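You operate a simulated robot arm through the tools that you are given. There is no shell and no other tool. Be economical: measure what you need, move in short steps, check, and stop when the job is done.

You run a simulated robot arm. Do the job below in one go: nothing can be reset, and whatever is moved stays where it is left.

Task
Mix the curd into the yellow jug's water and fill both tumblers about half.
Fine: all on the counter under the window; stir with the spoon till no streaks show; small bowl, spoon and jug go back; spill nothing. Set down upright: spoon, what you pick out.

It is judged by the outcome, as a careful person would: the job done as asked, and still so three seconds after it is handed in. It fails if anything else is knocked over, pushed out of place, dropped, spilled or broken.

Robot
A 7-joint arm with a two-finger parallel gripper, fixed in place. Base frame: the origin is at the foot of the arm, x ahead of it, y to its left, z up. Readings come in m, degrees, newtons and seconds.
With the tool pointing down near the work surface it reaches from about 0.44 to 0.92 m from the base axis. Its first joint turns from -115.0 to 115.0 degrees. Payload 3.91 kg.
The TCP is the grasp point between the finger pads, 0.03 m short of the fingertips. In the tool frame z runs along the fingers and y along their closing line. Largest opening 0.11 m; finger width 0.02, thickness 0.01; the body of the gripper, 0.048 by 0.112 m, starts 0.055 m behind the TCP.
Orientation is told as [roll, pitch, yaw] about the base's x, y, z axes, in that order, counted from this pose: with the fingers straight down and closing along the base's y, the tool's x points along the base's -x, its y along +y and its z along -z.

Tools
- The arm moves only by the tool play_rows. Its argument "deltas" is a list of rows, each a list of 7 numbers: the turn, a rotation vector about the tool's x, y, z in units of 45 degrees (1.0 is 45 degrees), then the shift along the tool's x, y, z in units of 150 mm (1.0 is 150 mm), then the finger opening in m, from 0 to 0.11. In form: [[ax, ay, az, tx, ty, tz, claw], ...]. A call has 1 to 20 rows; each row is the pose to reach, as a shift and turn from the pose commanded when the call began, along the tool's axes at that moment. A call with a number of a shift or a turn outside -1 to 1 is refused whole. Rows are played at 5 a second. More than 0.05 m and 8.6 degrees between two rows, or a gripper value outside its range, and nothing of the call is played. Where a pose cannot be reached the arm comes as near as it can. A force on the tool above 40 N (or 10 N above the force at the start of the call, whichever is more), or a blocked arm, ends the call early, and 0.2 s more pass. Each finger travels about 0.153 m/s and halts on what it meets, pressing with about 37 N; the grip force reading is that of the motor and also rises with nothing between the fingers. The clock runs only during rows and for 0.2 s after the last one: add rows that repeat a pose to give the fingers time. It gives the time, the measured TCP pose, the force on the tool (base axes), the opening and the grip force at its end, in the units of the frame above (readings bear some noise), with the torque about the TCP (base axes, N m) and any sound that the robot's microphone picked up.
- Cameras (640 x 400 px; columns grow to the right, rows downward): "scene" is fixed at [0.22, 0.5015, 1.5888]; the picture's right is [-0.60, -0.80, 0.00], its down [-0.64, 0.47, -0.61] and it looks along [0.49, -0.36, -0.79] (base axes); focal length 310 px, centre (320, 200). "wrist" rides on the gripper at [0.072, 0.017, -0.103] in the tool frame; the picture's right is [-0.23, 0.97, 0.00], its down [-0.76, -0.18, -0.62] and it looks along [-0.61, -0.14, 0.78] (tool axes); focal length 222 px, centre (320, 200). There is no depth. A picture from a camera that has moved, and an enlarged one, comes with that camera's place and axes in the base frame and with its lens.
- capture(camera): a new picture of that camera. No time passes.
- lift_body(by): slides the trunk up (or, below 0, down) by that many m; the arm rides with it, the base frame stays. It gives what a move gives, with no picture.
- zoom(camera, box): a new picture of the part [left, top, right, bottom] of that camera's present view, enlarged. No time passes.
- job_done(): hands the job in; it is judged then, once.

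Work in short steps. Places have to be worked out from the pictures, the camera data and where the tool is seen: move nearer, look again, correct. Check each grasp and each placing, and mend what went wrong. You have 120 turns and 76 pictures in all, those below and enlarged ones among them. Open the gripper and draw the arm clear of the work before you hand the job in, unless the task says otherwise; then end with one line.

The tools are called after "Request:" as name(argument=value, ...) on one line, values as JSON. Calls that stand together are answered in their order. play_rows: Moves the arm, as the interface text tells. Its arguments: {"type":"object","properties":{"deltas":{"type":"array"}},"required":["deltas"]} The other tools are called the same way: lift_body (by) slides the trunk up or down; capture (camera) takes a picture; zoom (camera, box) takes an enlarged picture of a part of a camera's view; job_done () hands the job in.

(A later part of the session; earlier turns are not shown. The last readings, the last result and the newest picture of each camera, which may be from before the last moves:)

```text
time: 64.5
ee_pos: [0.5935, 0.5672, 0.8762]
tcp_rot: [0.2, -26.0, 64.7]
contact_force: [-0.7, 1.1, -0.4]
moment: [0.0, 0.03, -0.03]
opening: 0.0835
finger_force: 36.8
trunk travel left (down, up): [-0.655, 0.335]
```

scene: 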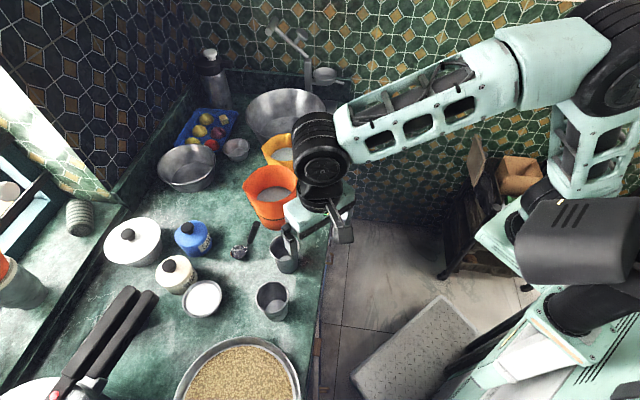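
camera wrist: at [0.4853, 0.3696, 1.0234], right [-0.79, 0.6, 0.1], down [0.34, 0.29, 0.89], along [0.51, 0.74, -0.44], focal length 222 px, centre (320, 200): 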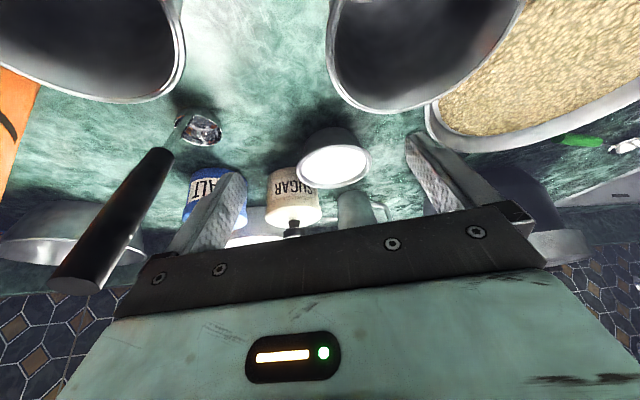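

Gripped at an opening of 0.0835 m with 37 N. I'll lift 3 cm and check that it hangs level.

Request:
play_rows(deltas=[[0, 0, 0, -0.015, 0, -0.03, 0.075], [0, 0, 0, -0.03, 0, -0.06, 0.075], [0, 0, 0, -0.058, 0, -0.12, 0.075], [0, 0, 0, -0.088, 0, -0.18, 0.075], [0, 0, 0, -0.088, 0, -0.18, 0.075]])

Request:
zoom(camera="wrist", box=[180, 90, 460, 265])

Request:
zoom(camera="scene", box=[120, 210, 320, 340])

```text
time: 65.7
ee_pos: [0.5966, 0.5688, 0.9074]
tcp_rot: [0.1, -26.1, 64.7]
contact_force: [0.2, -0.5, -1.8]
moment: [-0.01, 0.0, -0.02]
opening: 0.0833
finger_force: 37.2
trunk travel left (down, up): [-0.655, 0.335]
```

```text
2.29 times, centred on (320, 178) of wrist
camera zoom: at [0.5339, 0.4754, 0.9682], right [-0.79, 0.6, 0.1], down [0.34, 0.29, 0.89], along [0.5, 0.74, -0.44], focal length 508 px, centre (320, 251)
```

zoom: 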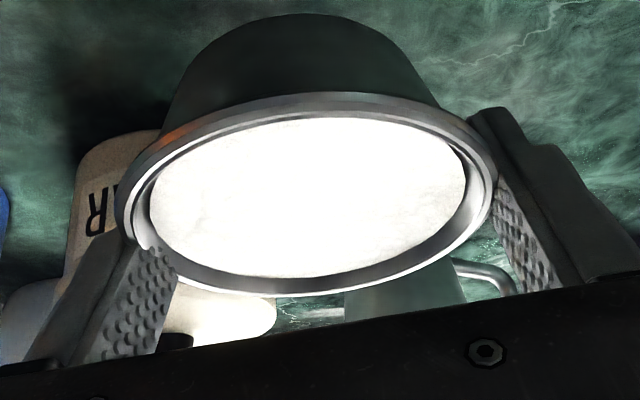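

```text
3.08 times, centred on (220, 275) of scene
camera zoom: at [0.22, 0.5015, 1.5888], right [-0.6, -0.8, 0.0], down [-0.64, 0.47, -0.61], along [0.49, -0.36, -0.79], focal length 953 px, centre (628, -31)
```

zoom: 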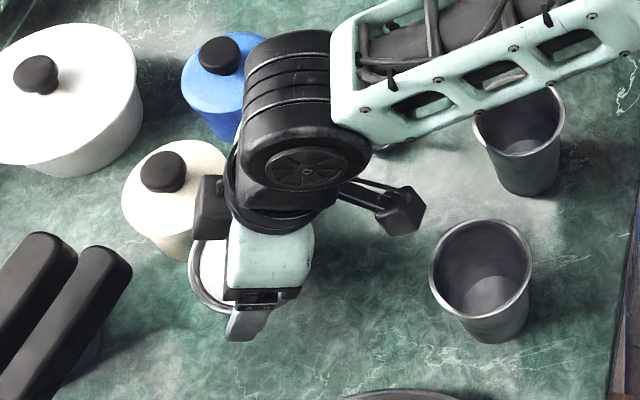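

The bowl is held level beneath its rim, with nothing else disturbed. I'll raise it slowly and away from the pots.

Request:
play_rows(deltas=[[0, 0, 0, -0.01, -0.006, -0.05, 0.075], [0, 0, 0, -0.04, -0.02, -0.17, 0.075], [0, 0, 0, -0.07, -0.037, -0.32, 0.075], [0, 0, 0, -0.1, -0.055, -0.48, 0.075], [0, 0, 0, -0.135, -0.072, -0.62, 0.075], [0, 0, 0, -0.155, -0.082, -0.71, 0.075], [0, 0, 0, -0.16, -0.085, -0.738, 0.075], [0, 0, 0, -0.16, -0.085, -0.738, 0.075]])

```text
time: 67.5
ee_pos: [0.5965, 0.5386, 1.0184]
tcp_rot: [0.3, -26.0, 64.8]
contact_force: [-0.2, 1.2, -2.4]
moment: [-0.01, 0.02, 0.01]
opening: 0.0836
finger_force: 37.1
trunk travel left (down, up): [-0.655, 0.335]
```

Steady. Next I'll carry it inward to a clear place in mid-air.

Request:
play_rows(deltas=[[0, 0, 0, 0.04, -0.006, -0.045, 0.075], [0, 0, 0, 0.12, -0.02, -0.14, 0.075], [0, 0, 0, 0.22, -0.036, -0.25, 0.075], [0, 0, 0, 0.32, -0.053, -0.36, 0.075], [0, 0, 0, 0.42, -0.07, -0.48, 0.075], [0, 0, 0, 0.52, -0.086, -0.59, 0.075], [0, 0, 0, 0.61, -0.1, -0.69, 0.075], [0, 0, 0, 0.67, -0.11, -0.76, 0.075], [0, 0, 0, 0.69, -0.114, -0.785, 0.075], [0, 0, 0, 0.69, -0.114, -0.785, 0.075]])

Request:
capture(camera="scene")

```text
time: 69.7
ee_pos: [0.5512, 0.4002, 1.0765]
tcp_rot: [0.2, -26.1, 64.8]
contact_force: [-0.7, -0.3, -1.7]
moment: [-0.01, 0.01, -0.01]
opening: 0.0831
finger_force: 37.1
trunk travel left (down, up): [-0.655, 0.335]
```

```text
46 pictures are left
```

scene: 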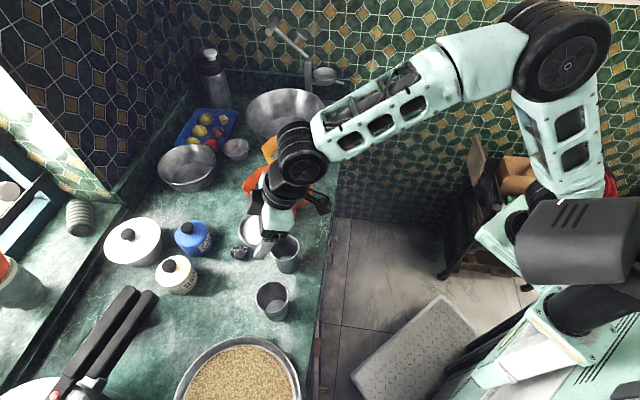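

The pose is clean. Now I'll turn the held bowl about the vertical axis in level steps, so the camera ends up on the upper side for pouring. First +40°.

Request:
play_rows(deltas=[[-0.039, 0, -0.08, 0, 0, 0, 0.075], [-0.078, 0, -0.16, 0, 0, 0, 0.075], [-0.117, 0, -0.24, 0, 0, 0, 0.075], [-0.156, 0, -0.319, 0, 0, 0, 0.075], [-0.196, 0, -0.399, 0, 0, 0, 0.075], [-0.235, 0, -0.479, 0, 0, 0, 0.075], [-0.274, 0, -0.559, 0, 0, 0, 0.075], [-0.313, 0, -0.639, 0, 0, 0, 0.075], [-0.352, 0, -0.718, 0, 0, 0, 0.075], [-0.391, 0, -0.798, 0, 0, 0, 0.075], [-0.391, 0, -0.798, 0, 0, 0, 0.075]])

```text
time: 72.1
ee_pos: [0.549, 0.398, 1.0773]
tcp_rot: [0.3, -26.2, 104.8]
contact_force: [0.0, 0.2, -2.1]
moment: [0.02, 0.01, -0.01]
opening: 0.0833
finger_force: 37.1
trunk travel left (down, up): [-0.655, 0.335]
```

Reached exactly, with tilt unchanged. Another +40°.

Request:
play_rows(deltas=[[-0.039, 0, -0.08, 0, 0, 0, 0.075], [-0.078, 0, -0.16, 0, 0, 0, 0.075], [-0.117, 0, -0.24, 0, 0, 0, 0.075], [-0.156, 0, -0.319, 0, 0, 0, 0.075], [-0.196, 0, -0.399, 0, 0, 0, 0.075], [-0.235, 0, -0.479, 0, 0, 0, 0.075], [-0.274, 0, -0.559, 0, 0, 0, 0.075], [-0.313, 0, -0.639, 0, 0, 0, 0.075], [-0.352, 0, -0.718, 0, 0, 0, 0.075], [-0.391, 0, -0.798, 0, 0, 0, 0.075], [-0.391, 0, -0.798, 0, 0, 0, 0.075]])

```text
time: 74.5
ee_pos: [0.5492, 0.3998, 1.0765]
tcp_rot: [0.1, -26.4, 144.8]
contact_force: [-0.4, -0.8, -2.1]
moment: [-0.02, -0.02, -0.04]
opening: 0.0831
finger_force: 36.8
trunk travel left (down, up): [-0.655, 0.335]
```

Fine again. One more +40° to reach about 185°.

Request:
play_rows(deltas=[[-0.039, 0, -0.08, 0, 0, 0, 0.075], [-0.078, 0, -0.16, 0, 0, 0, 0.075], [-0.117, 0, -0.24, 0, 0, 0, 0.075], [-0.156, 0, -0.319, 0, 0, 0, 0.075], [-0.196, 0, -0.399, 0, 0, 0, 0.075], [-0.235, 0, -0.479, 0, 0, 0, 0.075], [-0.274, 0, -0.559, 0, 0, 0, 0.075], [-0.313, 0, -0.639, 0, 0, 0, 0.075], [-0.352, 0, -0.718, 0, 0, 0, 0.075], [-0.391, 0, -0.798, 0, 0, 0, 0.075], [-0.391, 0, -0.798, 0, 0, 0, 0.075]])

```text
time: 76.9
ee_pos: [0.5487, 0.4004, 1.0773]
tcp_rot: [-0.1, -26.3, -175.2]
contact_force: [-0.1, -0.3, -1.0]
moment: [0.01, -0.05, -0.01]
opening: 0.0832
finger_force: 36.9
trunk travel left (down, up): [-0.655, 0.335]
```

All reached. But a radial pour would put the wrist beyond reach at the jug, so a tangential approach at yaw ~105° is better. I'll turn back 40° while carrying the bowl toward the jug at z≈1.10.

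Request:
play_rows(deltas=[[0.02, 0, 0.04, 0.03, 0.04, -0.025, 0.075], [0.06, 0, 0.12, 0.1, 0.12, -0.07, 0.075], [0.1, 0, 0.2, 0.18, 0.21, -0.12, 0.075], [0.14, 0, 0.285, 0.26, 0.3, -0.18, 0.075], [0.18, 0, 0.365, 0.34, 0.39, -0.23, 0.075], [0.22, 0, 0.45, 0.41, 0.47, -0.28, 0.075], [0.26, 0, 0.53, 0.48, 0.56, -0.33, 0.075], [0.3, 0, 0.61, 0.55, 0.64, -0.38, 0.075], [0.34, 0, 0.695, 0.62, 0.72, -0.43, 0.075], [0.375, 0, 0.765, 0.68, 0.79, -0.475, 0.075], [0.391, 0, 0.798, 0.72, 0.83, -0.5, 0.075], [0.391, 0, 0.798, 0.72, 0.83, -0.5, 0.075]])

```text
time: 79.5
ee_pos: [0.6883, 0.2862, 1.0967]
tcp_rot: [0.1, -26.3, 144.7]
contact_force: [-0.2, 1.1, -1.5]
moment: [0.01, -0.01, -0.02]
opening: 0.0832
finger_force: 37.3
trunk travel left (down, up): [-0.655, 0.335]
```

Good. Same turn and shift again, ending just short of the jug.

Request:
play_rows(deltas=[[0.02, 0, 0.04, 0.04, 0.004, -0.02, 0.075], [0.06, 0, 0.12, 0.13, 0.011, -0.06, 0.075], [0.1, 0, 0.2, 0.23, 0.02, -0.11, 0.075], [0.14, 0, 0.285, 0.33, 0.028, -0.16, 0.075], [0.18, 0, 0.365, 0.43, 0.037, -0.21, 0.075], [0.22, 0, 0.45, 0.53, 0.045, -0.26, 0.075], [0.26, 0, 0.53, 0.62, 0.053, -0.3, 0.075], [0.3, 0, 0.61, 0.72, 0.061, -0.35, 0.075], [0.34, 0, 0.695, 0.81, 0.07, -0.395, 0.075], [0.375, 0, 0.765, 0.89, 0.077, -0.435, 0.075], [0.391, 0, 0.798, 0.933, 0.08, -0.454, 0.075], [0.391, 0, 0.798, 0.933, 0.08, -0.454, 0.075]])

Request:
capture(camera="wrist")

Request:
capture(camera="scene")

```text
time: 82.1
ee_pos: [0.8109, 0.1866, 1.0952]
tcp_rot: [0.2, -26.2, 104.7]
contact_force: [0.1, 0.0, -1.9]
moment: [-0.01, 0.05, -0.01]
opening: 0.0829
finger_force: 37.6
trunk travel left (down, up): [-0.655, 0.335]
```

```text
45 pictures are left
camera wrist: at [0.8232, 0.0752, 1.1555], right [-0.99, -0.05, 0.1], down [0.07, 0.44, 0.89], along [-0.09, 0.9, -0.43], focal length 222 px, centre (320, 200)
```

wrist: 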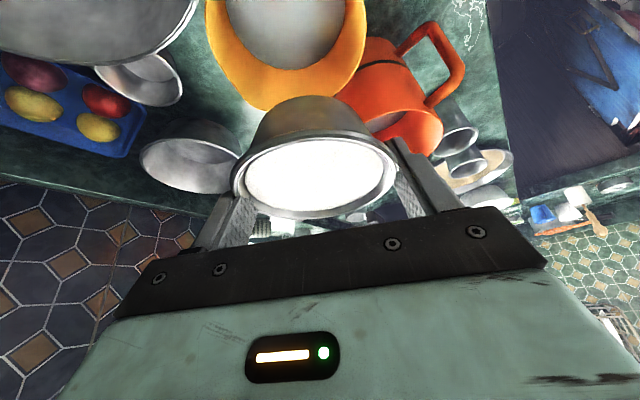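

```text
44 pictures are left
```

scene: 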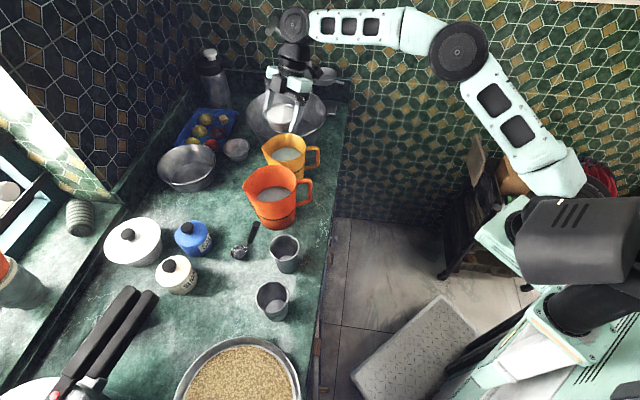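

The view shows the jug centred near (0.823,0.183) with its rim at about 0.962, and the bowl still level. I'll lower over the jug and begin tipping slowly to about 40°.

Request:
play_rows(deltas=[[0, 0, 0, 0.05, -0.015, 0.05, 0.075], [0, 0, 0, 0.12, -0.03, 0.12, 0.075], [0, 0, 0, 0.2, -0.05, 0.2, 0.075], [0, 0, 0, 0.25, -0.066, 0.255, 0.075], [0, 0, 0, 0.269, -0.072, 0.277, 0.075], [0, 0.05, 0, 0.269, -0.072, 0.277, 0.075], [0, 0.11, 0, 0.269, -0.072, 0.277, 0.075], [0, 0.18, 0, 0.269, -0.072, 0.277, 0.075], [0, 0.25, 0, 0.269, -0.072, 0.277, 0.075], [0, 0.32, 0, 0.269, -0.072, 0.277, 0.075], [0, 0.39, 0, 0.269, -0.072, 0.277, 0.075], [0, 0.46, 0, 0.269, -0.072, 0.277, 0.075], [0, 0.53, 0, 0.269, -0.072, 0.277, 0.075], [0, 0.6, 0, 0.269, -0.072, 0.277, 0.075], [0, 0.67, 0, 0.269, -0.072, 0.277, 0.075], [0, 0.74, 0, 0.269, -0.072, 0.277, 0.075], [0, 0.81, 0, 0.269, -0.072, 0.277, 0.075], [0, 0.889, 0, 0.269, -0.072, 0.277, 0.075], [0, 0.889, 0, 0.269, -0.072, 0.277, 0.075]])

Request:
capture(camera="wrist")

```text
time: 86.1
ee_pos: [0.8243, 0.1716, 1.0399]
tcp_rot: [0.3, 13.8, 104.7]
contact_force: [-0.8, 0.2, -1.1]
moment: [-0.02, 0.01, 0.0]
opening: 0.0827
finger_force: 36.1
trunk travel left (down, up): [-0.655, 0.335]
```

```text
43 pictures are left
camera wrist: at [0.8209, 0.1234, 1.1575], right [-1.0, -0.04, -0.05], down [-0.05, 0.9, 0.42], along [0.03, 0.42, -0.91], focal length 222 px, centre (320, 200)
```

wrist: 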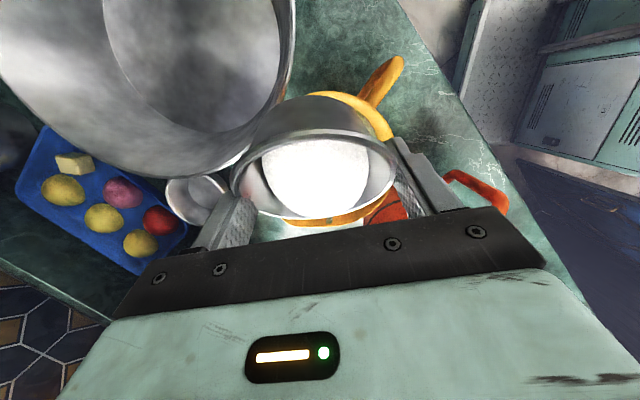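

The bowl follows the tilt and the curd is moving toward the lip above the jug. I'll continue by 45°.

Request:
play_rows(deltas=[[0, 0.07, 0, 0, 0, 0, 0.075], [0, 0.14, 0, 0, 0, 0, 0.075], [0, 0.21, 0, 0, 0, 0, 0.075], [0, 0.28, 0, 0, 0, 0, 0.075], [0, 0.35, 0, 0, 0, 0, 0.075], [0, 0.42, 0, 0, 0, 0, 0.075], [0, 0.49, 0, 0, 0, 0, 0.075], [0, 0.56, 0, 0, 0, 0, 0.075], [0, 0.63, 0, 0, 0, 0, 0.075], [0, 0.7, 0, 0, 0, 0, 0.075], [0, 0.77, 0, 0, 0, 0, 0.075], [0, 0.84, 0, 0, 0, 0, 0.075], [0, 0.91, 0, 0, 0, 0, 0.075], [0, 1.0, 0, 0, 0, 0, 0.075], [0, 1.0, 0, 0, 0, 0, 0.075], [0, 1.0, 0, 0, 0, 0, 0.075]])

Request:
capture(camera="wrist")

Request:
zoom(camera="scene", box=[200, 60, 400, 190])

```text
time: 89.5
ee_pos: [0.8189, 0.1702, 1.0404]
tcp_rot: [0.4, 58.8, 105.1]
contact_force: [0.1, 0.0, -1.1]
moment: [0.04, 0.03, 0.0]
opening: 0.0821
finger_force: 36.9
out of reach, approached as far as the arm can: row 13, 14, 15, 16
trunk travel left (down, up): [-0.655, 0.335]
```

```text
42 pictures are left
camera wrist: at [0.7916, 0.2151, 1.1564], right [-0.97, -0.14, -0.19], down [-0.07, 0.94, -0.33], along [0.23, -0.31, -0.92], focal length 222 px, centre (320, 200)
```

wrist: 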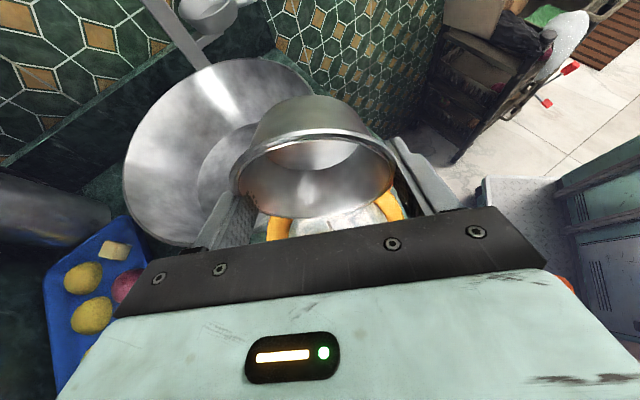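

```text
3.08 times, centred on (300, 125) of scene
camera zoom: at [0.22, 0.5015, 1.5888], right [-0.6, -0.8, 0.0], down [-0.64, 0.47, -0.61], along [0.49, -0.36, -0.79], focal length 953 px, centre (382, 431)
```

zoom: 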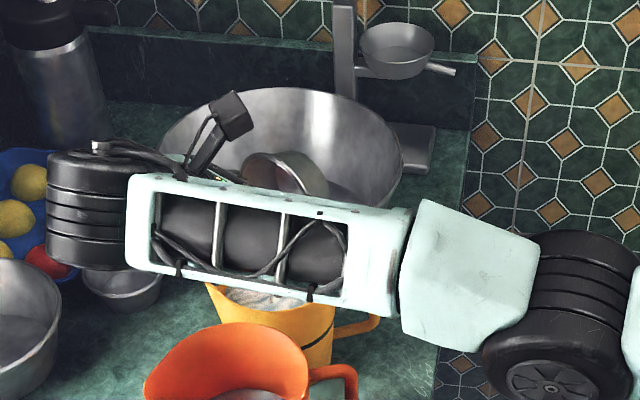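

The bowl looks empty at about 85° tilt, and the jug shows white streaks. I'll enlarge to verify the bowl's inside.

Request:
zoom(camera="wrist", box=[210, 80, 430, 250])

```text
2.35 times, centred on (320, 165) of wrist
camera zoom: at [0.7916, 0.2151, 1.1564], right [-0.97, -0.14, -0.19], down [-0.07, 0.94, -0.33], along [0.23, -0.31, -0.92], focal length 523 px, centre (320, 282)
```

zoom: 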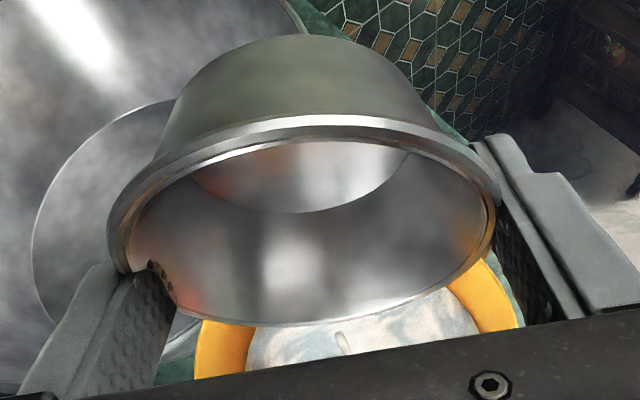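

The bowl is empty and clean. I'll tip it back upright over the jug in two steps.

Request:
play_rows(deltas=[[0, -0.12, 0, 0, 0, 0, 0.075], [0, -0.27, 0, 0, 0, 0, 0.075], [0, -0.42, 0, 0, 0, 0, 0.075], [0, -0.57, 0, 0, 0, 0, 0.075], [0, -0.72, 0, 0, 0, 0, 0.075], [0, -0.87, 0, 0, 0, 0, 0.075], [0, -1.0, 0, 0, 0, 0, 0.075], [0, -1.0, 0, 0, 0, 0, 0.075]])

Request:
play_rows(deltas=[[0, -0.15, 0, 0, 0, -0.05, 0.075], [0, -0.3, 0, 0, 0, -0.15, 0.075], [0, -0.45, 0, 0, 0, -0.3, 0.075], [0, -0.6, 0, 0, 0, -0.4, 0.075], [0, -0.75, 0, 0, 0, -0.4, 0.075], [0, -0.889, 0, 0, 0, -0.4, 0.075], [0, -0.889, 0, 0, 0, -0.4, 0.075]])

```text
time: 91.3
ee_pos: [0.8406, 0.1829, 1.0469]
tcp_rot: [0.1, 13.7, 104.9]
contact_force: [-0.7, -0.1, -1.2]
moment: [0.0, 0.01, -0.01]
opening: 0.0823
finger_force: 37.1
out of reach, approached as far as the arm can: row 2, 3, 4, 5, 6, 7, 8
trunk travel left (down, up): [-0.655, 0.335]
```

```text
time: 92.9
ee_pos: [0.846, 0.2002, 1.1072]
tcp_rot: [0.4, -26.3, 104.7]
contact_force: [-0.3, 0.4, -0.5]
moment: [0.03, -0.01, 0.01]
opening: 0.0822
finger_force: 37.0
out of reach, approached as far as the arm can: row 5, 6, 7
trunk travel left (down, up): [-0.655, 0.335]
```

The bowl is upright again, though the solver flagged reach limits. I'll move inward, away from the limit, and confirm the arm follows.

Request:
play_rows(deltas=[[0, 0, 0, -0.15, 0.15, 0.07, 0.075], [0, 0, 0, -0.32, 0.32, 0.16, 0.075], [0, 0, 0, -0.48, 0.48, 0.235, 0.075], [0, 0, 0, -0.65, 0.65, 0.32, 0.075], [0, 0, 0, -0.807, 0.798, 0.394, 0.075], [0, 0, 0, -0.807, 0.798, 0.394, 0.075]])

```text
time: 94.3
ee_pos: [0.7631, 0.3462, 1.1335]
tcp_rot: [0.3, -26.3, 104.7]
contact_force: [-0.7, 0.7, -1.3]
moment: [0.0, 0.01, 0.0]
opening: 0.0822
finger_force: 37.4
out of reach, approached as far as the arm can: row 1, 2, 3, 4, 5, 6
trunk travel left (down, up): [-0.655, 0.335]
```

The elbow locked straight again. The same unlock works: raise the trunk to high, free space, then tip the tool toward the robot. The bowl is empty, so tipping it is harmless.

Request:
lift_body(by=0.27)

Request:
play_rows(deltas=[[-0.15, 0.058, 0.073, 0, 0, 0, 0.075], [-0.3, 0.117, 0.146, 0, 0, 0, 0.075], [-0.45, 0.175, 0.22, 0, 0, 0, 0.075], [-0.6, 0.233, 0.293, 0, 0, 0, 0.075], [-0.75, 0.29, 0.366, 0, 0, 0, 0.075], [-0.849, 0.33, 0.414, 0, 0, 0, 0.075], [-0.849, 0.33, 0.414, 0, 0, 0, 0.075]])

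```text
time: 97.0
ee_pos: [0.763, 0.3451, 1.4025]
tcp_rot: [0.3, -26.2, 104.7]
contact_force: [0.7, -0.1, -0.5]
moment: [0.03, -0.01, 0.0]
opening: 0.0821
finger_force: 37.2
trunk travel left (down, up): [-0.925, 0.065]
```

```text
time: 98.7
ee_pos: [0.6574, 0.2672, 1.3694]
tcp_rot: [38.5, -8.7, 92.9]
contact_force: [0.0, 0.4, -0.9]
moment: [-0.08, 0.02, 0.08]
opening: 0.0822
finger_force: 36.5
out of reach, approached as far as the arm can: row 1, 2, 3, 4, 5, 6, 7
trunk travel left (down, up): [-0.925, 0.065]
```

Still sliding. I'll tip further, with another 45° on the same axis.

Request:
play_rows(deltas=[[-0.15, 0.058, 0.073, 0, 0, 0, 0.075], [-0.3, 0.117, 0.146, 0, 0, 0, 0.075], [-0.45, 0.175, 0.22, 0, 0, 0, 0.075], [-0.6, 0.233, 0.293, 0, 0, 0, 0.075], [-0.75, 0.29, 0.366, 0, 0, 0, 0.075], [-0.849, 0.33, 0.414, 0, 0, 0, 0.075], [-0.849, 0.33, 0.414, 0, 0, 0, 0.075]])

Request:
capture(camera="scene")

```text
time: 100.2
ee_pos: [0.5353, 0.2195, 1.4391]
tcp_rot: [71.4, 9.2, 92.0]
contact_force: [0.3, -0.7, -0.8]
moment: [0.0, 0.01, -0.04]
opening: 0.082
finger_force: 37.3
out of reach, approached as far as the arm can: row 1, 2, 3, 4, 5, 6, 7
trunk travel left (down, up): [-0.925, 0.065]
```

```text
39 pictures are left
```

scene: 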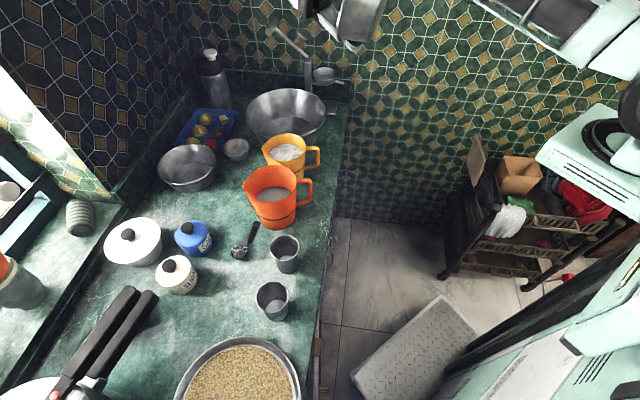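

The wrist is now inside the sphere, so the elbow has flexed. I'll rotate back with the TCP held, then correct the rest.

Request:
play_rows(deltas=[[0.15, -0.058, -0.073, 0, 0, 0, 0.075], [0.3, -0.117, -0.146, 0, 0, 0, 0.075], [0.45, -0.175, -0.22, 0, 0, 0, 0.075], [0.6, -0.233, -0.293, 0, 0, 0, 0.075], [0.75, -0.29, -0.366, 0, 0, 0, 0.075], [0.849, -0.33, -0.414, 0, 0, 0, 0.075], [0.849, -0.33, -0.414, 0, 0, 0, 0.075]])

```text
time: 101.8
ee_pos: [0.5373, 0.2227, 1.4362]
tcp_rot: [32.7, -14.3, 91.8]
contact_force: [0.1, -0.1, 1.1]
moment: [0.0, -0.01, 0.01]
opening: 0.0819
finger_force: 37.7
trunk travel left (down, up): [-0.925, 0.065]
```

Reachable. I'll rotate directly to the bowl-upright orientation used at pickup (pitch −26°, yaw 65°).

Request:
play_rows(deltas=[[0.13, -0.06, 0.068, 0, 0, 0, 0.075], [0.26, -0.119, 0.137, 0, 0, 0, 0.075], [0.39, -0.179, 0.205, 0, 0, 0, 0.075], [0.53, -0.238, 0.273, 0, 0, 0, 0.075], [0.66, -0.298, 0.341, 0, 0, 0, 0.075], [0.79, -0.357, 0.41, 0, 0, 0, 0.075], [0.92, -0.417, 0.478, 0, 0, 0, 0.075], [0.92, -0.417, 0.478, 0, 0, 0, 0.075]])

Request:
lift_body(by=-0.27)

```text
time: 103.7
ee_pos: [0.5376, 0.2227, 1.4369]
tcp_rot: [0.1, -26.2, 64.7]
contact_force: [0.4, -0.1, 0.2]
moment: [-0.01, -0.02, -0.01]
opening: 0.082
finger_force: 36.9
trunk travel left (down, up): [-0.925, 0.065]
```

```text
time: 106.4
ee_pos: [0.5371, 0.2233, 1.1656]
tcp_rot: [0.1, -26.2, 64.7]
contact_force: [-0.4, 1.3, -0.9]
moment: [-0.02, -0.01, 0.0]
opening: 0.0822
finger_force: 37.3
trunk travel left (down, up): [-0.655, 0.335]
```

The bowl is upright in hand and the arm is free. I'll carry it back toward its place.

Request:
play_rows(deltas=[[0, 0, 0, -0.18, 0.037, 0.157, 0.075], [0, 0, 0, -0.37, 0.073, 0.313, 0.075], [0, 0, 0, -0.55, 0.11, 0.47, 0.075], [0, 0, 0, -0.73, 0.146, 0.626, 0.075], [0, 0, 0, -0.916, 0.183, 0.783, 0.075], [0, 0, 0, -0.916, 0.183, 0.783, 0.075]])

Request:
play_rows(deltas=[[0, 0, 0, -0.15, 0.1, 0.18, 0.075], [0, 0, 0, -0.32, 0.2, 0.36, 0.075], [0, 0, 0, -0.5, 0.31, 0.54, 0.075], [0, 0, 0, -0.67, 0.42, 0.72, 0.075], [0, 0, 0, -0.67, 0.42, 0.72, 0.075]])

```text
time: 107.8
ee_pos: [0.5863, 0.3928, 1.1207]
tcp_rot: [0.1, -26.0, 64.7]
contact_force: [0.2, -0.5, 0.0]
moment: [-0.01, 0.01, 0.02]
opening: 0.082
finger_force: 36.8
trunk travel left (down, up): [-0.655, 0.335]
```

```text
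time: 109.0
ee_pos: [0.589, 0.5463, 1.0684]
tcp_rot: [-0.1, -26.1, 64.8]
contact_force: [-0.4, -0.3, -0.4]
moment: [0.01, -0.02, -0.01]
opening: 0.0823
finger_force: 37.2
trunk travel left (down, up): [-0.655, 0.335]
```

On line. I'll descend to about 4 cm above the resting height.

Request:
play_rows(deltas=[[0, 0, 0, -0.05, 0.026, 0.15, 0.075], [0, 0, 0, 0.03, 0.026, 0.36, 0.075], [0, 0, 0, 0.12, 0.026, 0.57, 0.075], [0, 0, 0, 0.22, 0.026, 0.78, 0.075], [0, 0, 0, 0.316, 0.026, 0.98, 0.075], [0, 0, 0, 0.316, 0.026, 0.98, 0.075]])

Request:
capture(camera="wrist")

```text
time: 110.4
ee_pos: [0.5958, 0.5683, 0.9167]
tcp_rot: [0.1, -26.2, 64.7]
contact_force: [-0.1, 0.1, 0.0]
moment: [0.01, -0.02, 0.03]
opening: 0.082
finger_force: 37.0
trunk travel left (down, up): [-0.655, 0.335]
```

```text
38 pictures are left
camera wrist: at [0.533, 0.475, 0.9778], right [-0.79, 0.6, 0.1], down [0.34, 0.29, 0.89], along [0.51, 0.74, -0.43], focal length 222 px, centre (320, 200)
```

wrist: 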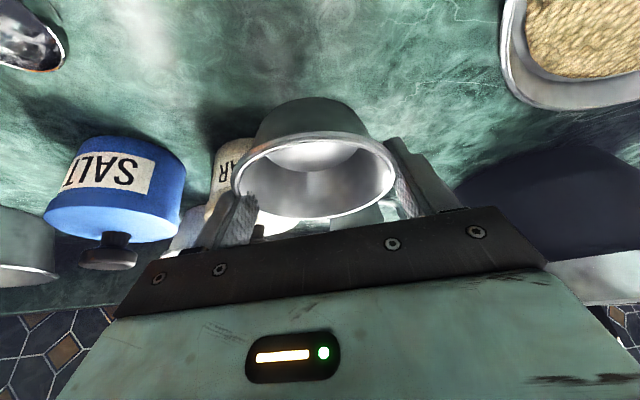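

It's in line with its old spot. I'll lower it to the counter and release gently.

Request:
play_rows(deltas=[[0, 0, 0, 0.04, 0.003, 0.07, 0.075], [0, 0, 0, 0.08, 0.006, 0.145, 0.075], [0, 0, 0, 0.11, 0.01, 0.2, 0.075], [0, 0, 0, 0.127, 0.01, 0.231, 0.075], [0, 0, 0, 0.127, 0.01, 0.231, 0.075], [0, 0, 0, 0.127, 0.01, 0.231, 0.084], [0, 0, 0, 0.127, 0.01, 0.231, 0.088], [0, 0, 0, 0.127, 0.01, 0.231, 0.095], [0, 0, 0, 0.127, 0.01, 0.231, 0.103], [0, 0, 0, 0.127, 0.01, 0.231, 0.11], [0, 0, 0, 0.127, 0.01, 0.231, 0.11]])

Request:
zoom(camera="wrist", box=[180, 90, 460, 265])

```text
time: 112.8
ee_pos: [0.592, 0.5657, 0.8765]
tcp_rot: [0.1, -26.1, 64.7]
contact_force: [0.0, 0.1, 0.4]
moment: [-0.02, 0.01, -0.01]
opening: 0.1099
finger_force: 0.0
trunk travel left (down, up): [-0.655, 0.335]
```

```text
2.29 times, centred on (320, 178) of wrist
camera zoom: at [0.531, 0.472, 0.9374], right [-0.79, 0.6, 0.1], down [0.34, 0.29, 0.89], along [0.51, 0.74, -0.43], focal length 508 px, centre (320, 251)
```

zoom: 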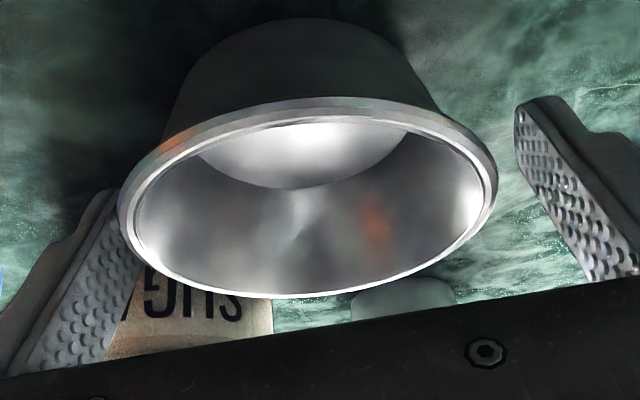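

The bowl is back in place, upright. I'll retract along the tool axis and narrow the fingers for the spoon.

Request:
play_rows(deltas=[[0, 0, 0, 0, 0, -0.1, 0.11], [0, 0, 0, 0, 0, -0.3, 0.11], [0, 0, 0, 0, 0, -0.55, 0.11], [0, 0, 0, 0, 0, -0.8, 0.11], [0, 0, 0, 0, 0, -1.0, 0.11], [0, 0, 0, 0, 0, -1.0, 0.11]])

```text
time: 114.2
ee_pos: [0.5637, 0.5057, 1.0114]
tcp_rot: [0.1, -26.1, 64.7]
contact_force: [0.2, 0.3, 0.0]
moment: [0.01, -0.03, 0.03]
opening: 0.1098
finger_force: 0.0
trunk travel left (down, up): [-0.655, 0.335]
```

Next I'll move above the spoon handle and align the tool with the handle's lean.

Request:
play_rows(deltas=[[0, 0, 0, -0.05, 0, -0.2, 0.11], [0, 0, 0.0, -0.05, -0.05, -0.45, 0.09], [0.045, 0, 0.09, 0.1, -0.2, -0.6, 0.08], [0.09, 0, 0.18, 0.22, -0.35, -0.7, 0.06], [0.135, 0, 0.28, 0.33, -0.5, -0.76, 0.06], [0.183, 0, 0.373, 0.423, -0.61, -0.793, 0.06], [0.183, 0, 0.373, 0.423, -0.61, -0.793, 0.06]])

Request:
capture(camera="wrist")

Request:
zoom(camera="scene", box=[180, 190, 340, 300])

```text
time: 115.8
ee_pos: [0.6005, 0.3658, 1.0907]
tcp_rot: [0.1, -26.0, 45.9]
contact_force: [0.2, 0.3, -0.4]
moment: [0.03, -0.05, -0.01]
opening: 0.06
finger_force: 0.0
trunk travel left (down, up): [-0.655, 0.335]
```

```text
36 pictures are left
camera wrist: at [0.5122, 0.2984, 1.1509], right [-0.56, 0.82, 0.1], down [0.41, 0.17, 0.89], along [0.72, 0.54, -0.43], focal length 222 px, centre (320, 200)
```

wrist: 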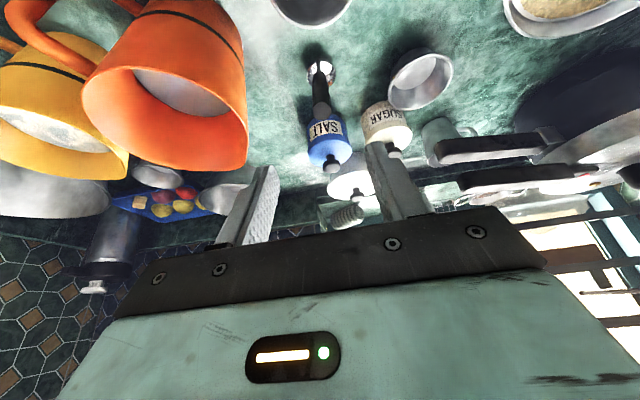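

```text
3.64 times, centred on (260, 245) of scene
camera zoom: at [0.22, 0.5015, 1.5888], right [-0.6, -0.8, 0.0], down [-0.64, 0.47, -0.61], along [0.49, -0.36, -0.79], focal length 1126 px, centre (538, 36)
```

zoom: 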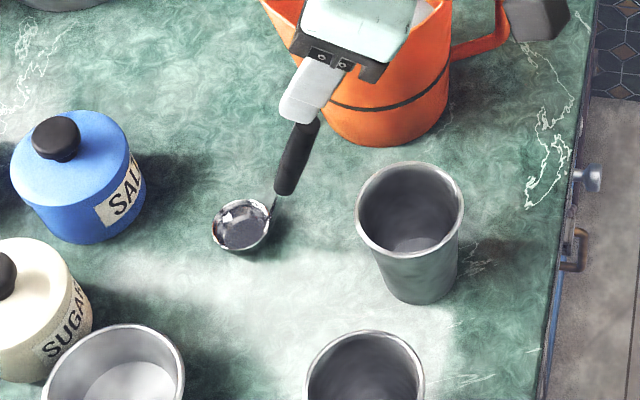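

I'll enlarge the wrist view around the handle to fine-tune the alignment.

Request:
zoom(camera="wrist", box=[260, 50, 400, 170])

```text
3.33 times, centred on (330, 110) of wrist
camera zoom: at [0.5122, 0.2984, 1.1509], right [-0.56, 0.82, 0.1], down [0.41, 0.17, 0.89], along [0.72, 0.54, -0.43], focal length 740 px, centre (287, 500)
```

zoom: 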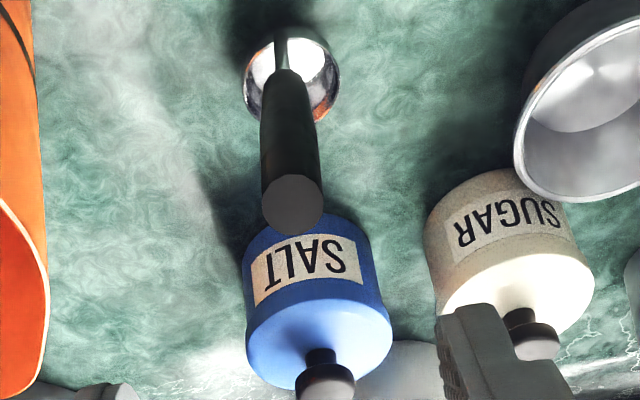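

The handle end is at (0.618,0.389,1.00) and its axis matches the tool axis. I'll slide down along it and grip.

Request:
play_rows(deltas=[[0, 0, 0, 0.09, 0.022, 0.1, 0.06], [0, 0, 0, 0.09, 0.022, 0.3, 0.06], [0, 0, 0, 0.09, 0.022, 0.5, 0.06], [0, 0, 0, 0.09, 0.022, 0.7, 0.06], [0, 0, 0, 0.09, 0.022, 0.829, 0.06], [0, 0, 0, 0.09, 0.022, 0.829, 0.06], [0, 0, 0, 0.09, 0.022, 0.829, 0.045], [0, 0, 0, 0.09, 0.022, 0.829, 0.03], [0, 0, 0, 0.09, 0.022, 0.829, 0.02], [0, 0, 0, 0.09, 0.022, 0.829, 0.012], [0, 0, 0, 0.09, 0.022, 0.829, 0.006], [0, 0, 0, 0.09, 0.022, 0.829, 0.006]])

Request:
capture(camera="wrist")

```text
time: 118.4
ee_pos: [0.6268, 0.3992, 0.9724]
tcp_rot: [0.1, -26.2, 46.0]
contact_force: [-0.6, 0.3, 0.1]
moment: [0.06, 0.04, 0.02]
opening: 0.0156
finger_force: 37.7
trunk travel left (down, up): [-0.655, 0.335]
```

```text
33 pictures are left
camera wrist: at [0.5393, 0.3313, 1.0333], right [-0.56, 0.82, 0.1], down [0.41, 0.17, 0.89], along [0.72, 0.54, -0.44], focal length 222 px, centre (320, 200)
```

wrist: 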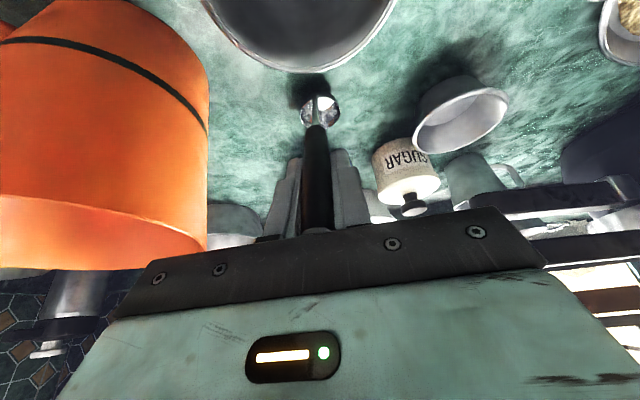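

The spoon is gripped. Raising the trunk lifts it straight up and also gives better reach over the jug.

Request:
lift_body(by=0.18)

```text
time: 120.4
ee_pos: [0.629, 0.3988, 1.1523]
tcp_rot: [0.1, -26.1, 46.0]
contact_force: [-0.2, 0.3, -0.4]
moment: [-0.04, 0.0, -0.01]
opening: 0.0154
finger_force: 36.7
trunk travel left (down, up): [-0.835, 0.155]
```

Next I'll bring the spoon vertical while moving toward the jug.

Request:
play_rows(deltas=[[0, 0.11, 0, 0.005, -0.15, -0.015, 0.006], [0, 0.23, 0, 0.01, -0.34, -0.03, 0.006], [0, 0.35, 0, 0.015, -0.53, -0.05, 0.006], [0, 0.47, 0, 0.02, -0.71, -0.07, 0.006], [0, 0.58, 0, 0.026, -0.895, -0.087, 0.006], [0, 0.58, 0, 0.026, -0.895, -0.087, 0.006]])

```text
time: 121.8
ee_pos: [0.7192, 0.3017, 1.1637]
tcp_rot: [0.0, 0.0, 46.1]
contact_force: [0.8, 0.4, -1.3]
moment: [0.0, -0.01, 0.03]
opening: 0.0155
finger_force: 36.9
trunk travel left (down, up): [-0.835, 0.155]
```

Vertical. Moving over the jug's opening, then looking.

Request:
play_rows(deltas=[[0, 0, 0, 0.02, -0.2, 0, 0.006], [0, 0, 0, 0.04, -0.4, 0, 0.006], [0, 0, 0, 0.055, -0.6, 0, 0.006], [0, 0, 0, 0.075, -0.8, 0, 0.006], [0, 0, 0, 0.092, -0.979, 0, 0.006], [0, 0, 0, 0.092, -0.979, 0, 0.006]])

Request:
capture(camera="wrist")

Request:
zoom(camera="scene", box=[200, 80, 380, 240])

```text
time: 123.2
ee_pos: [0.8138, 0.1869, 1.162]
tcp_rot: [0.0, -0.1, 46.1]
contact_force: [0.0, 0.2, -0.7]
moment: [-0.02, -0.01, 0.0]
opening: 0.0158
finger_force: 36.3
trunk travel left (down, up): [-0.835, 0.155]
```

```text
32 pictures are left
camera wrist: at [0.7535, 0.146, 1.265], right [-0.54, 0.84, 0.0], down [0.66, 0.42, 0.62], along [0.52, 0.34, -0.78], focal length 222 px, centre (320, 200)
```

wrist: 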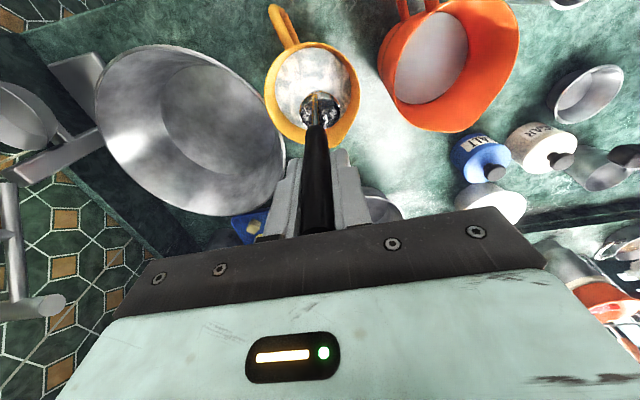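

```text
2.50 times, centred on (290, 160) of scene
camera zoom: at [0.22, 0.5015, 1.5888], right [-0.6, -0.8, 0.0], down [-0.64, 0.47, -0.61], along [0.49, -0.36, -0.79], focal length 774 px, centre (395, 300)
```

zoom: 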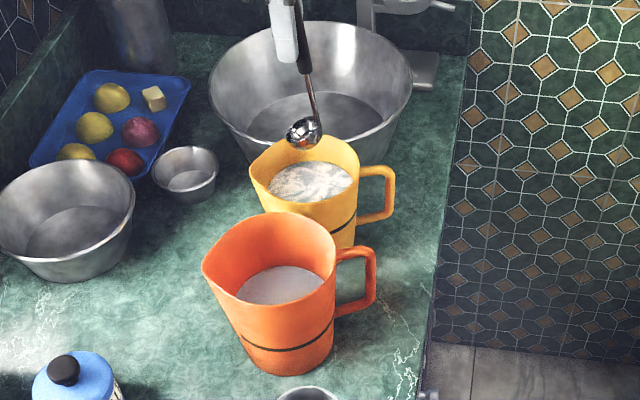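

The jug axis is near (0.8155,0.177) and the contents are visibly streaked. I'll centre the spoon and lower it in slowly.

Request:
play_rows(deltas=[[0, 0, 0, 0.04, -0.054, 0.08, 0.006], [0, 0, 0, 0.04, -0.054, 0.2, 0.006], [0, 0, 0, 0.04, -0.054, 0.35, 0.006], [0, 0, 0, 0.04, -0.054, 0.5, 0.006], [0, 0, 0, 0.04, -0.054, 0.65, 0.006], [0, 0, 0, 0.04, -0.054, 0.8, 0.006], [0, 0, 0, 0.04, -0.054, 0.9, 0.006], [0, 0, 0, 0.04, -0.054, 0.96, 0.006], [0, 0, 0, 0.04, -0.054, 0.96, 0.006]])

Request:
capture(camera="wrist")

```text
time: 125.2
ee_pos: [0.8152, 0.179, 1.0178]
tcp_rot: [0.0, 0.0, 46.1]
contact_force: [0.1, 0.9, -0.8]
moment: [0.0, 0.04, 0.01]
opening: 0.0157
finger_force: 36.8
trunk travel left (down, up): [-0.835, 0.155]
```

```text
30 pictures are left
camera wrist: at [0.7532, 0.137, 1.1208], right [-0.54, 0.84, 0.0], down [0.66, 0.42, 0.62], along [0.52, 0.34, -0.78], focal length 222 px, centre (320, 200)
```

wrist: 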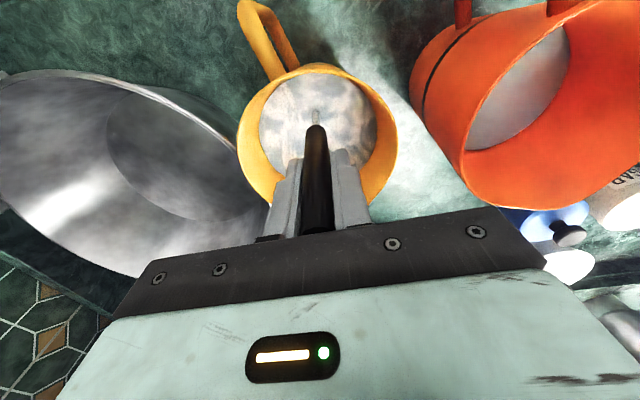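

The spoon is centred in the liquid and clear of the walls. I'll stir in circles of 16 mm radius.

Request:
play_rows(deltas=[[0, 0, 0, 0.107, 0, 0, 0.006], [0, 0, 0, 0.076, 0.076, 0, 0.006], [0, 0, 0, 0, 0.107, 0, 0.006], [0, 0, 0, -0.076, 0.076, 0, 0.006], [0, 0, 0, -0.107, 0, 0, 0.006], [0, 0, 0, -0.076, -0.076, 0, 0.006], [0, 0, 0, 0, -0.107, 0, 0.006], [0, 0, 0, 0.076, -0.076, 0, 0.006], [0, 0, 0, 0.107, 0, 0, 0.006], [0, 0, 0, 0.076, 0.076, 0, 0.006], [0, 0, 0, 0, 0.107, 0, 0.006], [0, 0, 0, -0.076, 0.076, 0, 0.006], [0, 0, 0, -0.107, 0, 0, 0.006], [0, 0, 0, -0.076, -0.076, 0, 0.006], [0, 0, 0, 0, -0.107, 0, 0.006], [0, 0, 0, 0.076, -0.076, 0, 0.006], [0, 0, 0, 0.107, 0, 0, 0.006], [0, 0, 0, 0.05, 0.0, 0, 0.006], [0, 0, 0, 0, 0, 0, 0.006]])

Request:
zoom(camera="wrist", box=[220, 40, 420, 220])

```text
time: 129.2
ee_pos: [0.8142, 0.1776, 1.0182]
tcp_rot: [0.1, 0.1, 46.1]
contact_force: [0.3, -0.9, -0.1]
moment: [0.02, 0.01, 0.0]
opening: 0.0157
finger_force: 36.9
trunk travel left (down, up): [-0.835, 0.155]
```

```text
2.22 times, centred on (320, 130) of wrist
camera zoom: at [0.7538, 0.1372, 1.1219], right [-0.54, 0.84, 0.0], down [0.66, 0.42, 0.62], along [0.52, 0.34, -0.78], focal length 494 px, centre (320, 356)
```

zoom: 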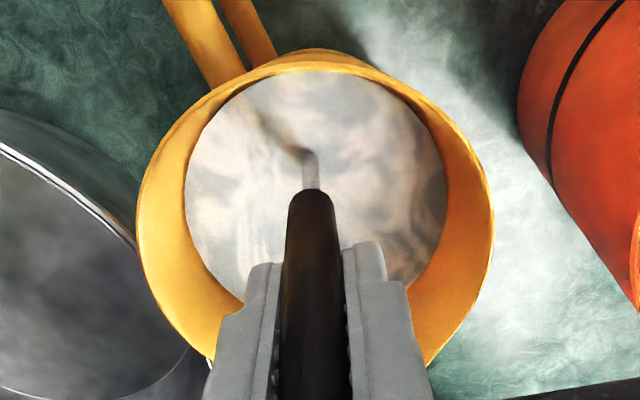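

The streaks are fading but some remain. I'll keep stirring.

Request:
play_rows(deltas=[[0, 0, 0, 0.113, 0, 0, 0.006], [0, 0, 0, 0.08, 0.08, 0, 0.006], [0, 0, 0, 0, 0.113, 0, 0.006], [0, 0, 0, -0.08, 0.08, 0, 0.006], [0, 0, 0, -0.113, 0, 0, 0.006], [0, 0, 0, -0.08, -0.08, 0, 0.006], [0, 0, 0, 0, -0.113, 0, 0.006], [0, 0, 0, 0.08, -0.08, 0, 0.006], [0, 0, 0, 0.113, 0, 0, 0.006], [0, 0, 0, 0.08, 0.08, 0, 0.006], [0, 0, 0, 0, 0.113, 0, 0.006], [0, 0, 0, -0.08, 0.08, 0, 0.006], [0, 0, 0, -0.113, 0, 0, 0.006], [0, 0, 0, -0.08, -0.08, 0, 0.006], [0, 0, 0, 0, -0.113, 0, 0.006], [0, 0, 0, 0.08, -0.08, 0, 0.006], [0, 0, 0, 0.113, 0, 0, 0.006], [0, 0, 0, 0.05, 0.0, 0, 0.006], [0, 0, 0, 0, 0, 0, 0.006]])

Request:
play_rows(deltas=[[0, 0, 0, 0.113, 0, 0, 0.006], [0, 0, 0, 0.08, 0.08, 0, 0.006], [0, 0, 0, 0, 0.113, 0, 0.006], [0, 0, 0, -0.08, 0.08, 0, 0.006], [0, 0, 0, -0.113, 0, 0, 0.006], [0, 0, 0, -0.08, -0.08, 0, 0.006], [0, 0, 0, 0, -0.113, 0, 0.006], [0, 0, 0, 0.08, -0.08, 0, 0.006], [0, 0, 0, 0.113, 0, 0, 0.006], [0, 0, 0, 0.08, 0.08, 0, 0.006], [0, 0, 0, 0, 0.113, 0, 0.006], [0, 0, 0, -0.08, 0.08, 0, 0.006], [0, 0, 0, -0.113, 0, 0, 0.006], [0, 0, 0, -0.08, -0.08, 0, 0.006], [0, 0, 0, 0, -0.113, 0, 0.006], [0, 0, 0, 0.08, -0.08, 0, 0.006], [0, 0, 0, 0.113, 0, 0, 0.006], [0, 0, 0, 0.05, 0.0, 0, 0.006], [0, 0, 0, 0, 0, 0, 0.006]])

Request:
zoom(camera="wrist", box=[220, 40, 420, 220])

```text
time: 133.2
ee_pos: [0.8157, 0.1768, 1.0188]
tcp_rot: [0.2, 0.0, 46.0]
contact_force: [0.1, 0.2, -1.1]
moment: [0.01, -0.03, 0.0]
opening: 0.0155
finger_force: 37.1
trunk travel left (down, up): [-0.835, 0.155]
```

```text
time: 137.2
ee_pos: [0.8166, 0.1777, 1.0163]
tcp_rot: [0.2, 0.0, 46.2]
contact_force: [0.3, 0.1, -1.0]
moment: [0.02, -0.02, 0.0]
opening: 0.0158
finger_force: 36.7
trunk travel left (down, up): [-0.835, 0.155]
```

```text
2.22 times, centred on (320, 130) of wrist
camera zoom: at [0.7541, 0.1372, 1.1205], right [-0.54, 0.84, 0.0], down [0.66, 0.42, 0.62], along [0.52, 0.34, -0.78], focal length 494 px, centre (320, 356)
```

zoom: 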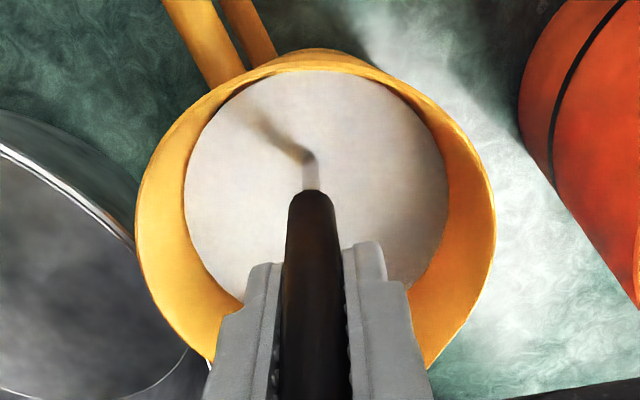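

The liquid is uniform. I'll give one final circle, then raise the spoon slowly and let it drip over the jug.

Request:
play_rows(deltas=[[0, 0, 0, 0.107, 0, 0, 0.006], [0, 0, 0, 0, 0.107, 0, 0.006], [0, 0, 0, -0.107, 0, 0, 0.006], [0, 0, 0, 0, -0.107, 0, 0.006], [0, 0, 0, 0.107, 0, 0, 0.006], [0, 0, 0, 0, 0, 0, 0.006], [0, 0, 0, 0, 0, -0.1, 0.006], [0, 0, 0, 0, 0, -0.2, 0.006], [0, 0, 0, 0, 0, -0.3, 0.006], [0, 0, 0, 0, 0, -0.4, 0.006], [0, 0, 0, 0, 0, -0.5, 0.006], [0, 0, 0, 0, 0, -0.6, 0.006], [0, 0, 0, 0, 0, -0.7, 0.006], [0, 0, 0, 0, 0, -0.7, 0.006], [0, 0, 0, 0, 0, -0.7, 0.006], [0, 0, 0, 0, 0, -0.7, 0.006], [0, 0, 0, 0, 0, -0.8, 0.006], [0, 0, 0, 0, 0, -0.9, 0.006], [0, 0, 0, 0, 0, -0.96, 0.006], [0, 0, 0, 0, 0, -0.96, 0.006]])

Request:
zoom(camera="wrist", box=[220, 20, 420, 200])

```text
time: 141.4
ee_pos: [0.8163, 0.1782, 1.1618]
tcp_rot: [0.0, 0.0, 46.2]
contact_force: [-0.6, 0.1, -0.8]
moment: [0.0, 0.02, -0.01]
opening: 0.0157
finger_force: 37.5
trunk travel left (down, up): [-0.835, 0.155]
```

```text
2.22 times, centred on (320, 110) of wrist
camera zoom: at [0.7541, 0.137, 1.2652], right [-0.54, 0.84, 0.0], down [0.66, 0.42, 0.62], along [0.52, 0.34, -0.78], focal length 494 px, centre (320, 400)
```

zoom: 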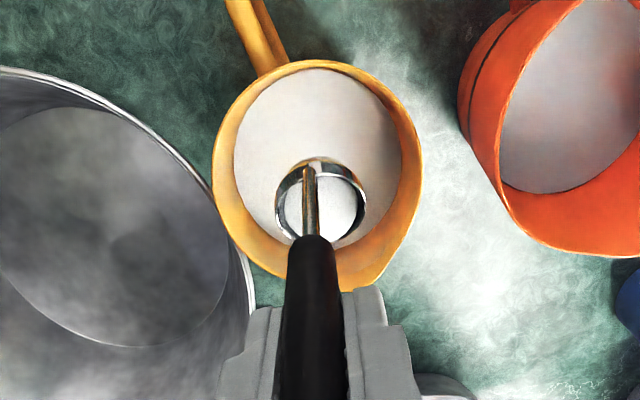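

The spoon's bowl looks as though it may hold some liquid. I'll look closer.

Request:
zoom(camera="wrist", box=[285, 75, 355, 125])

```text
8.00 times, centred on (320, 100) of wrist
camera zoom: at [0.7541, 0.137, 1.2652], right [-0.54, 0.84, 0.0], down [0.66, 0.42, 0.62], along [0.52, 0.34, -0.78], focal length 1777 px, centre (320, 1000)
```

zoom: 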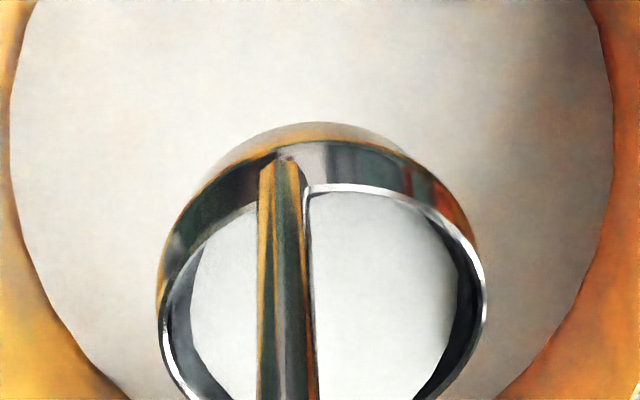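

It holds a little liquid. I'll tip it back into the jug by tilting the tool sideways about the spoon's own bowl: 45° now, then more.

Request:
play_rows(deltas=[[0.1667, 0, 0, 0, 0.1305, 0.0086, 0.006], [0.3333, 0, 0, 0, 0.2588, 0.0341, 0.006], [0.5, 0, 0, 0, 0.3827, 0.0761, 0.006], [0.6667, 0, 0, 0, 0.5, 0.134, 0.006], [0.8333, 0, 0, 0, 0.6088, 0.2066, 0.006], [1.0, 0, 0, 0, 0.7071, 0.2929, 0.006], [1.0, 0, 0, 0, 0.7071, 0.2929, 0.006]])

Request:
play_rows(deltas=[[0.1667, 0, 0, 0, 0.1305, 0.0086, 0.006], [0.3333, 0, 0, 0, 0.2588, 0.0341, 0.006], [0.5, 0, 0, 0, 0.3827, 0.0761, 0.006], [0.6667, 0, 0, 0, 0.5, 0.134, 0.006], [0.6667, 0, 0, 0, 0.5, 0.134, 0.006], [0.6667, 0, 0, 0, 0.5, 0.134, 0.006], [0.6667, 0, 0, 0, 0.5, 0.134, 0.006]])

Request:
capture(camera="wrist")

```text
time: 143.0
ee_pos: [0.7406, 0.2528, 1.1173]
tcp_rot: [-45.0, 0.0, 46.2]
contact_force: [-0.4, -0.3, -0.8]
moment: [0.03, 0.05, 0.03]
opening: 0.0156
finger_force: 37.6
trunk travel left (down, up): [-0.835, 0.155]
```

```text
time: 144.6
ee_pos: [0.7114, 0.2786, 1.0505]
tcp_rot: [-75.0, 0.0, 46.0]
contact_force: [0.1, 1.0, -0.8]
moment: [0.07, 0.07, 0.01]
opening: 0.0156
finger_force: 37.3
trunk travel left (down, up): [-0.835, 0.155]
```

```text
25 pictures are left
camera wrist: at [0.5872, 0.2994, 1.0609], right [-0.02, 0.34, -0.94], down [0.13, 0.93, 0.33], along [0.99, -0.11, -0.07], focal length 222 px, centre (320, 200)
```

wrist: 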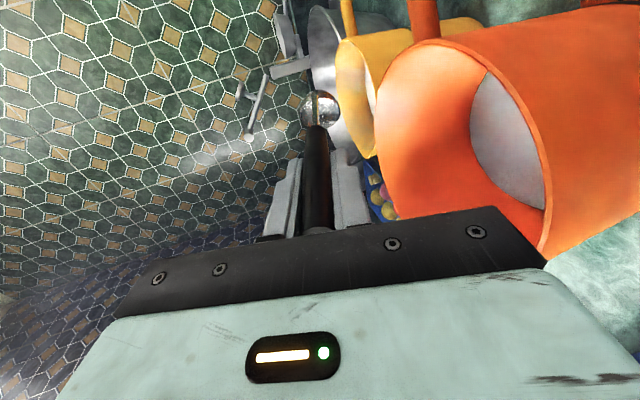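

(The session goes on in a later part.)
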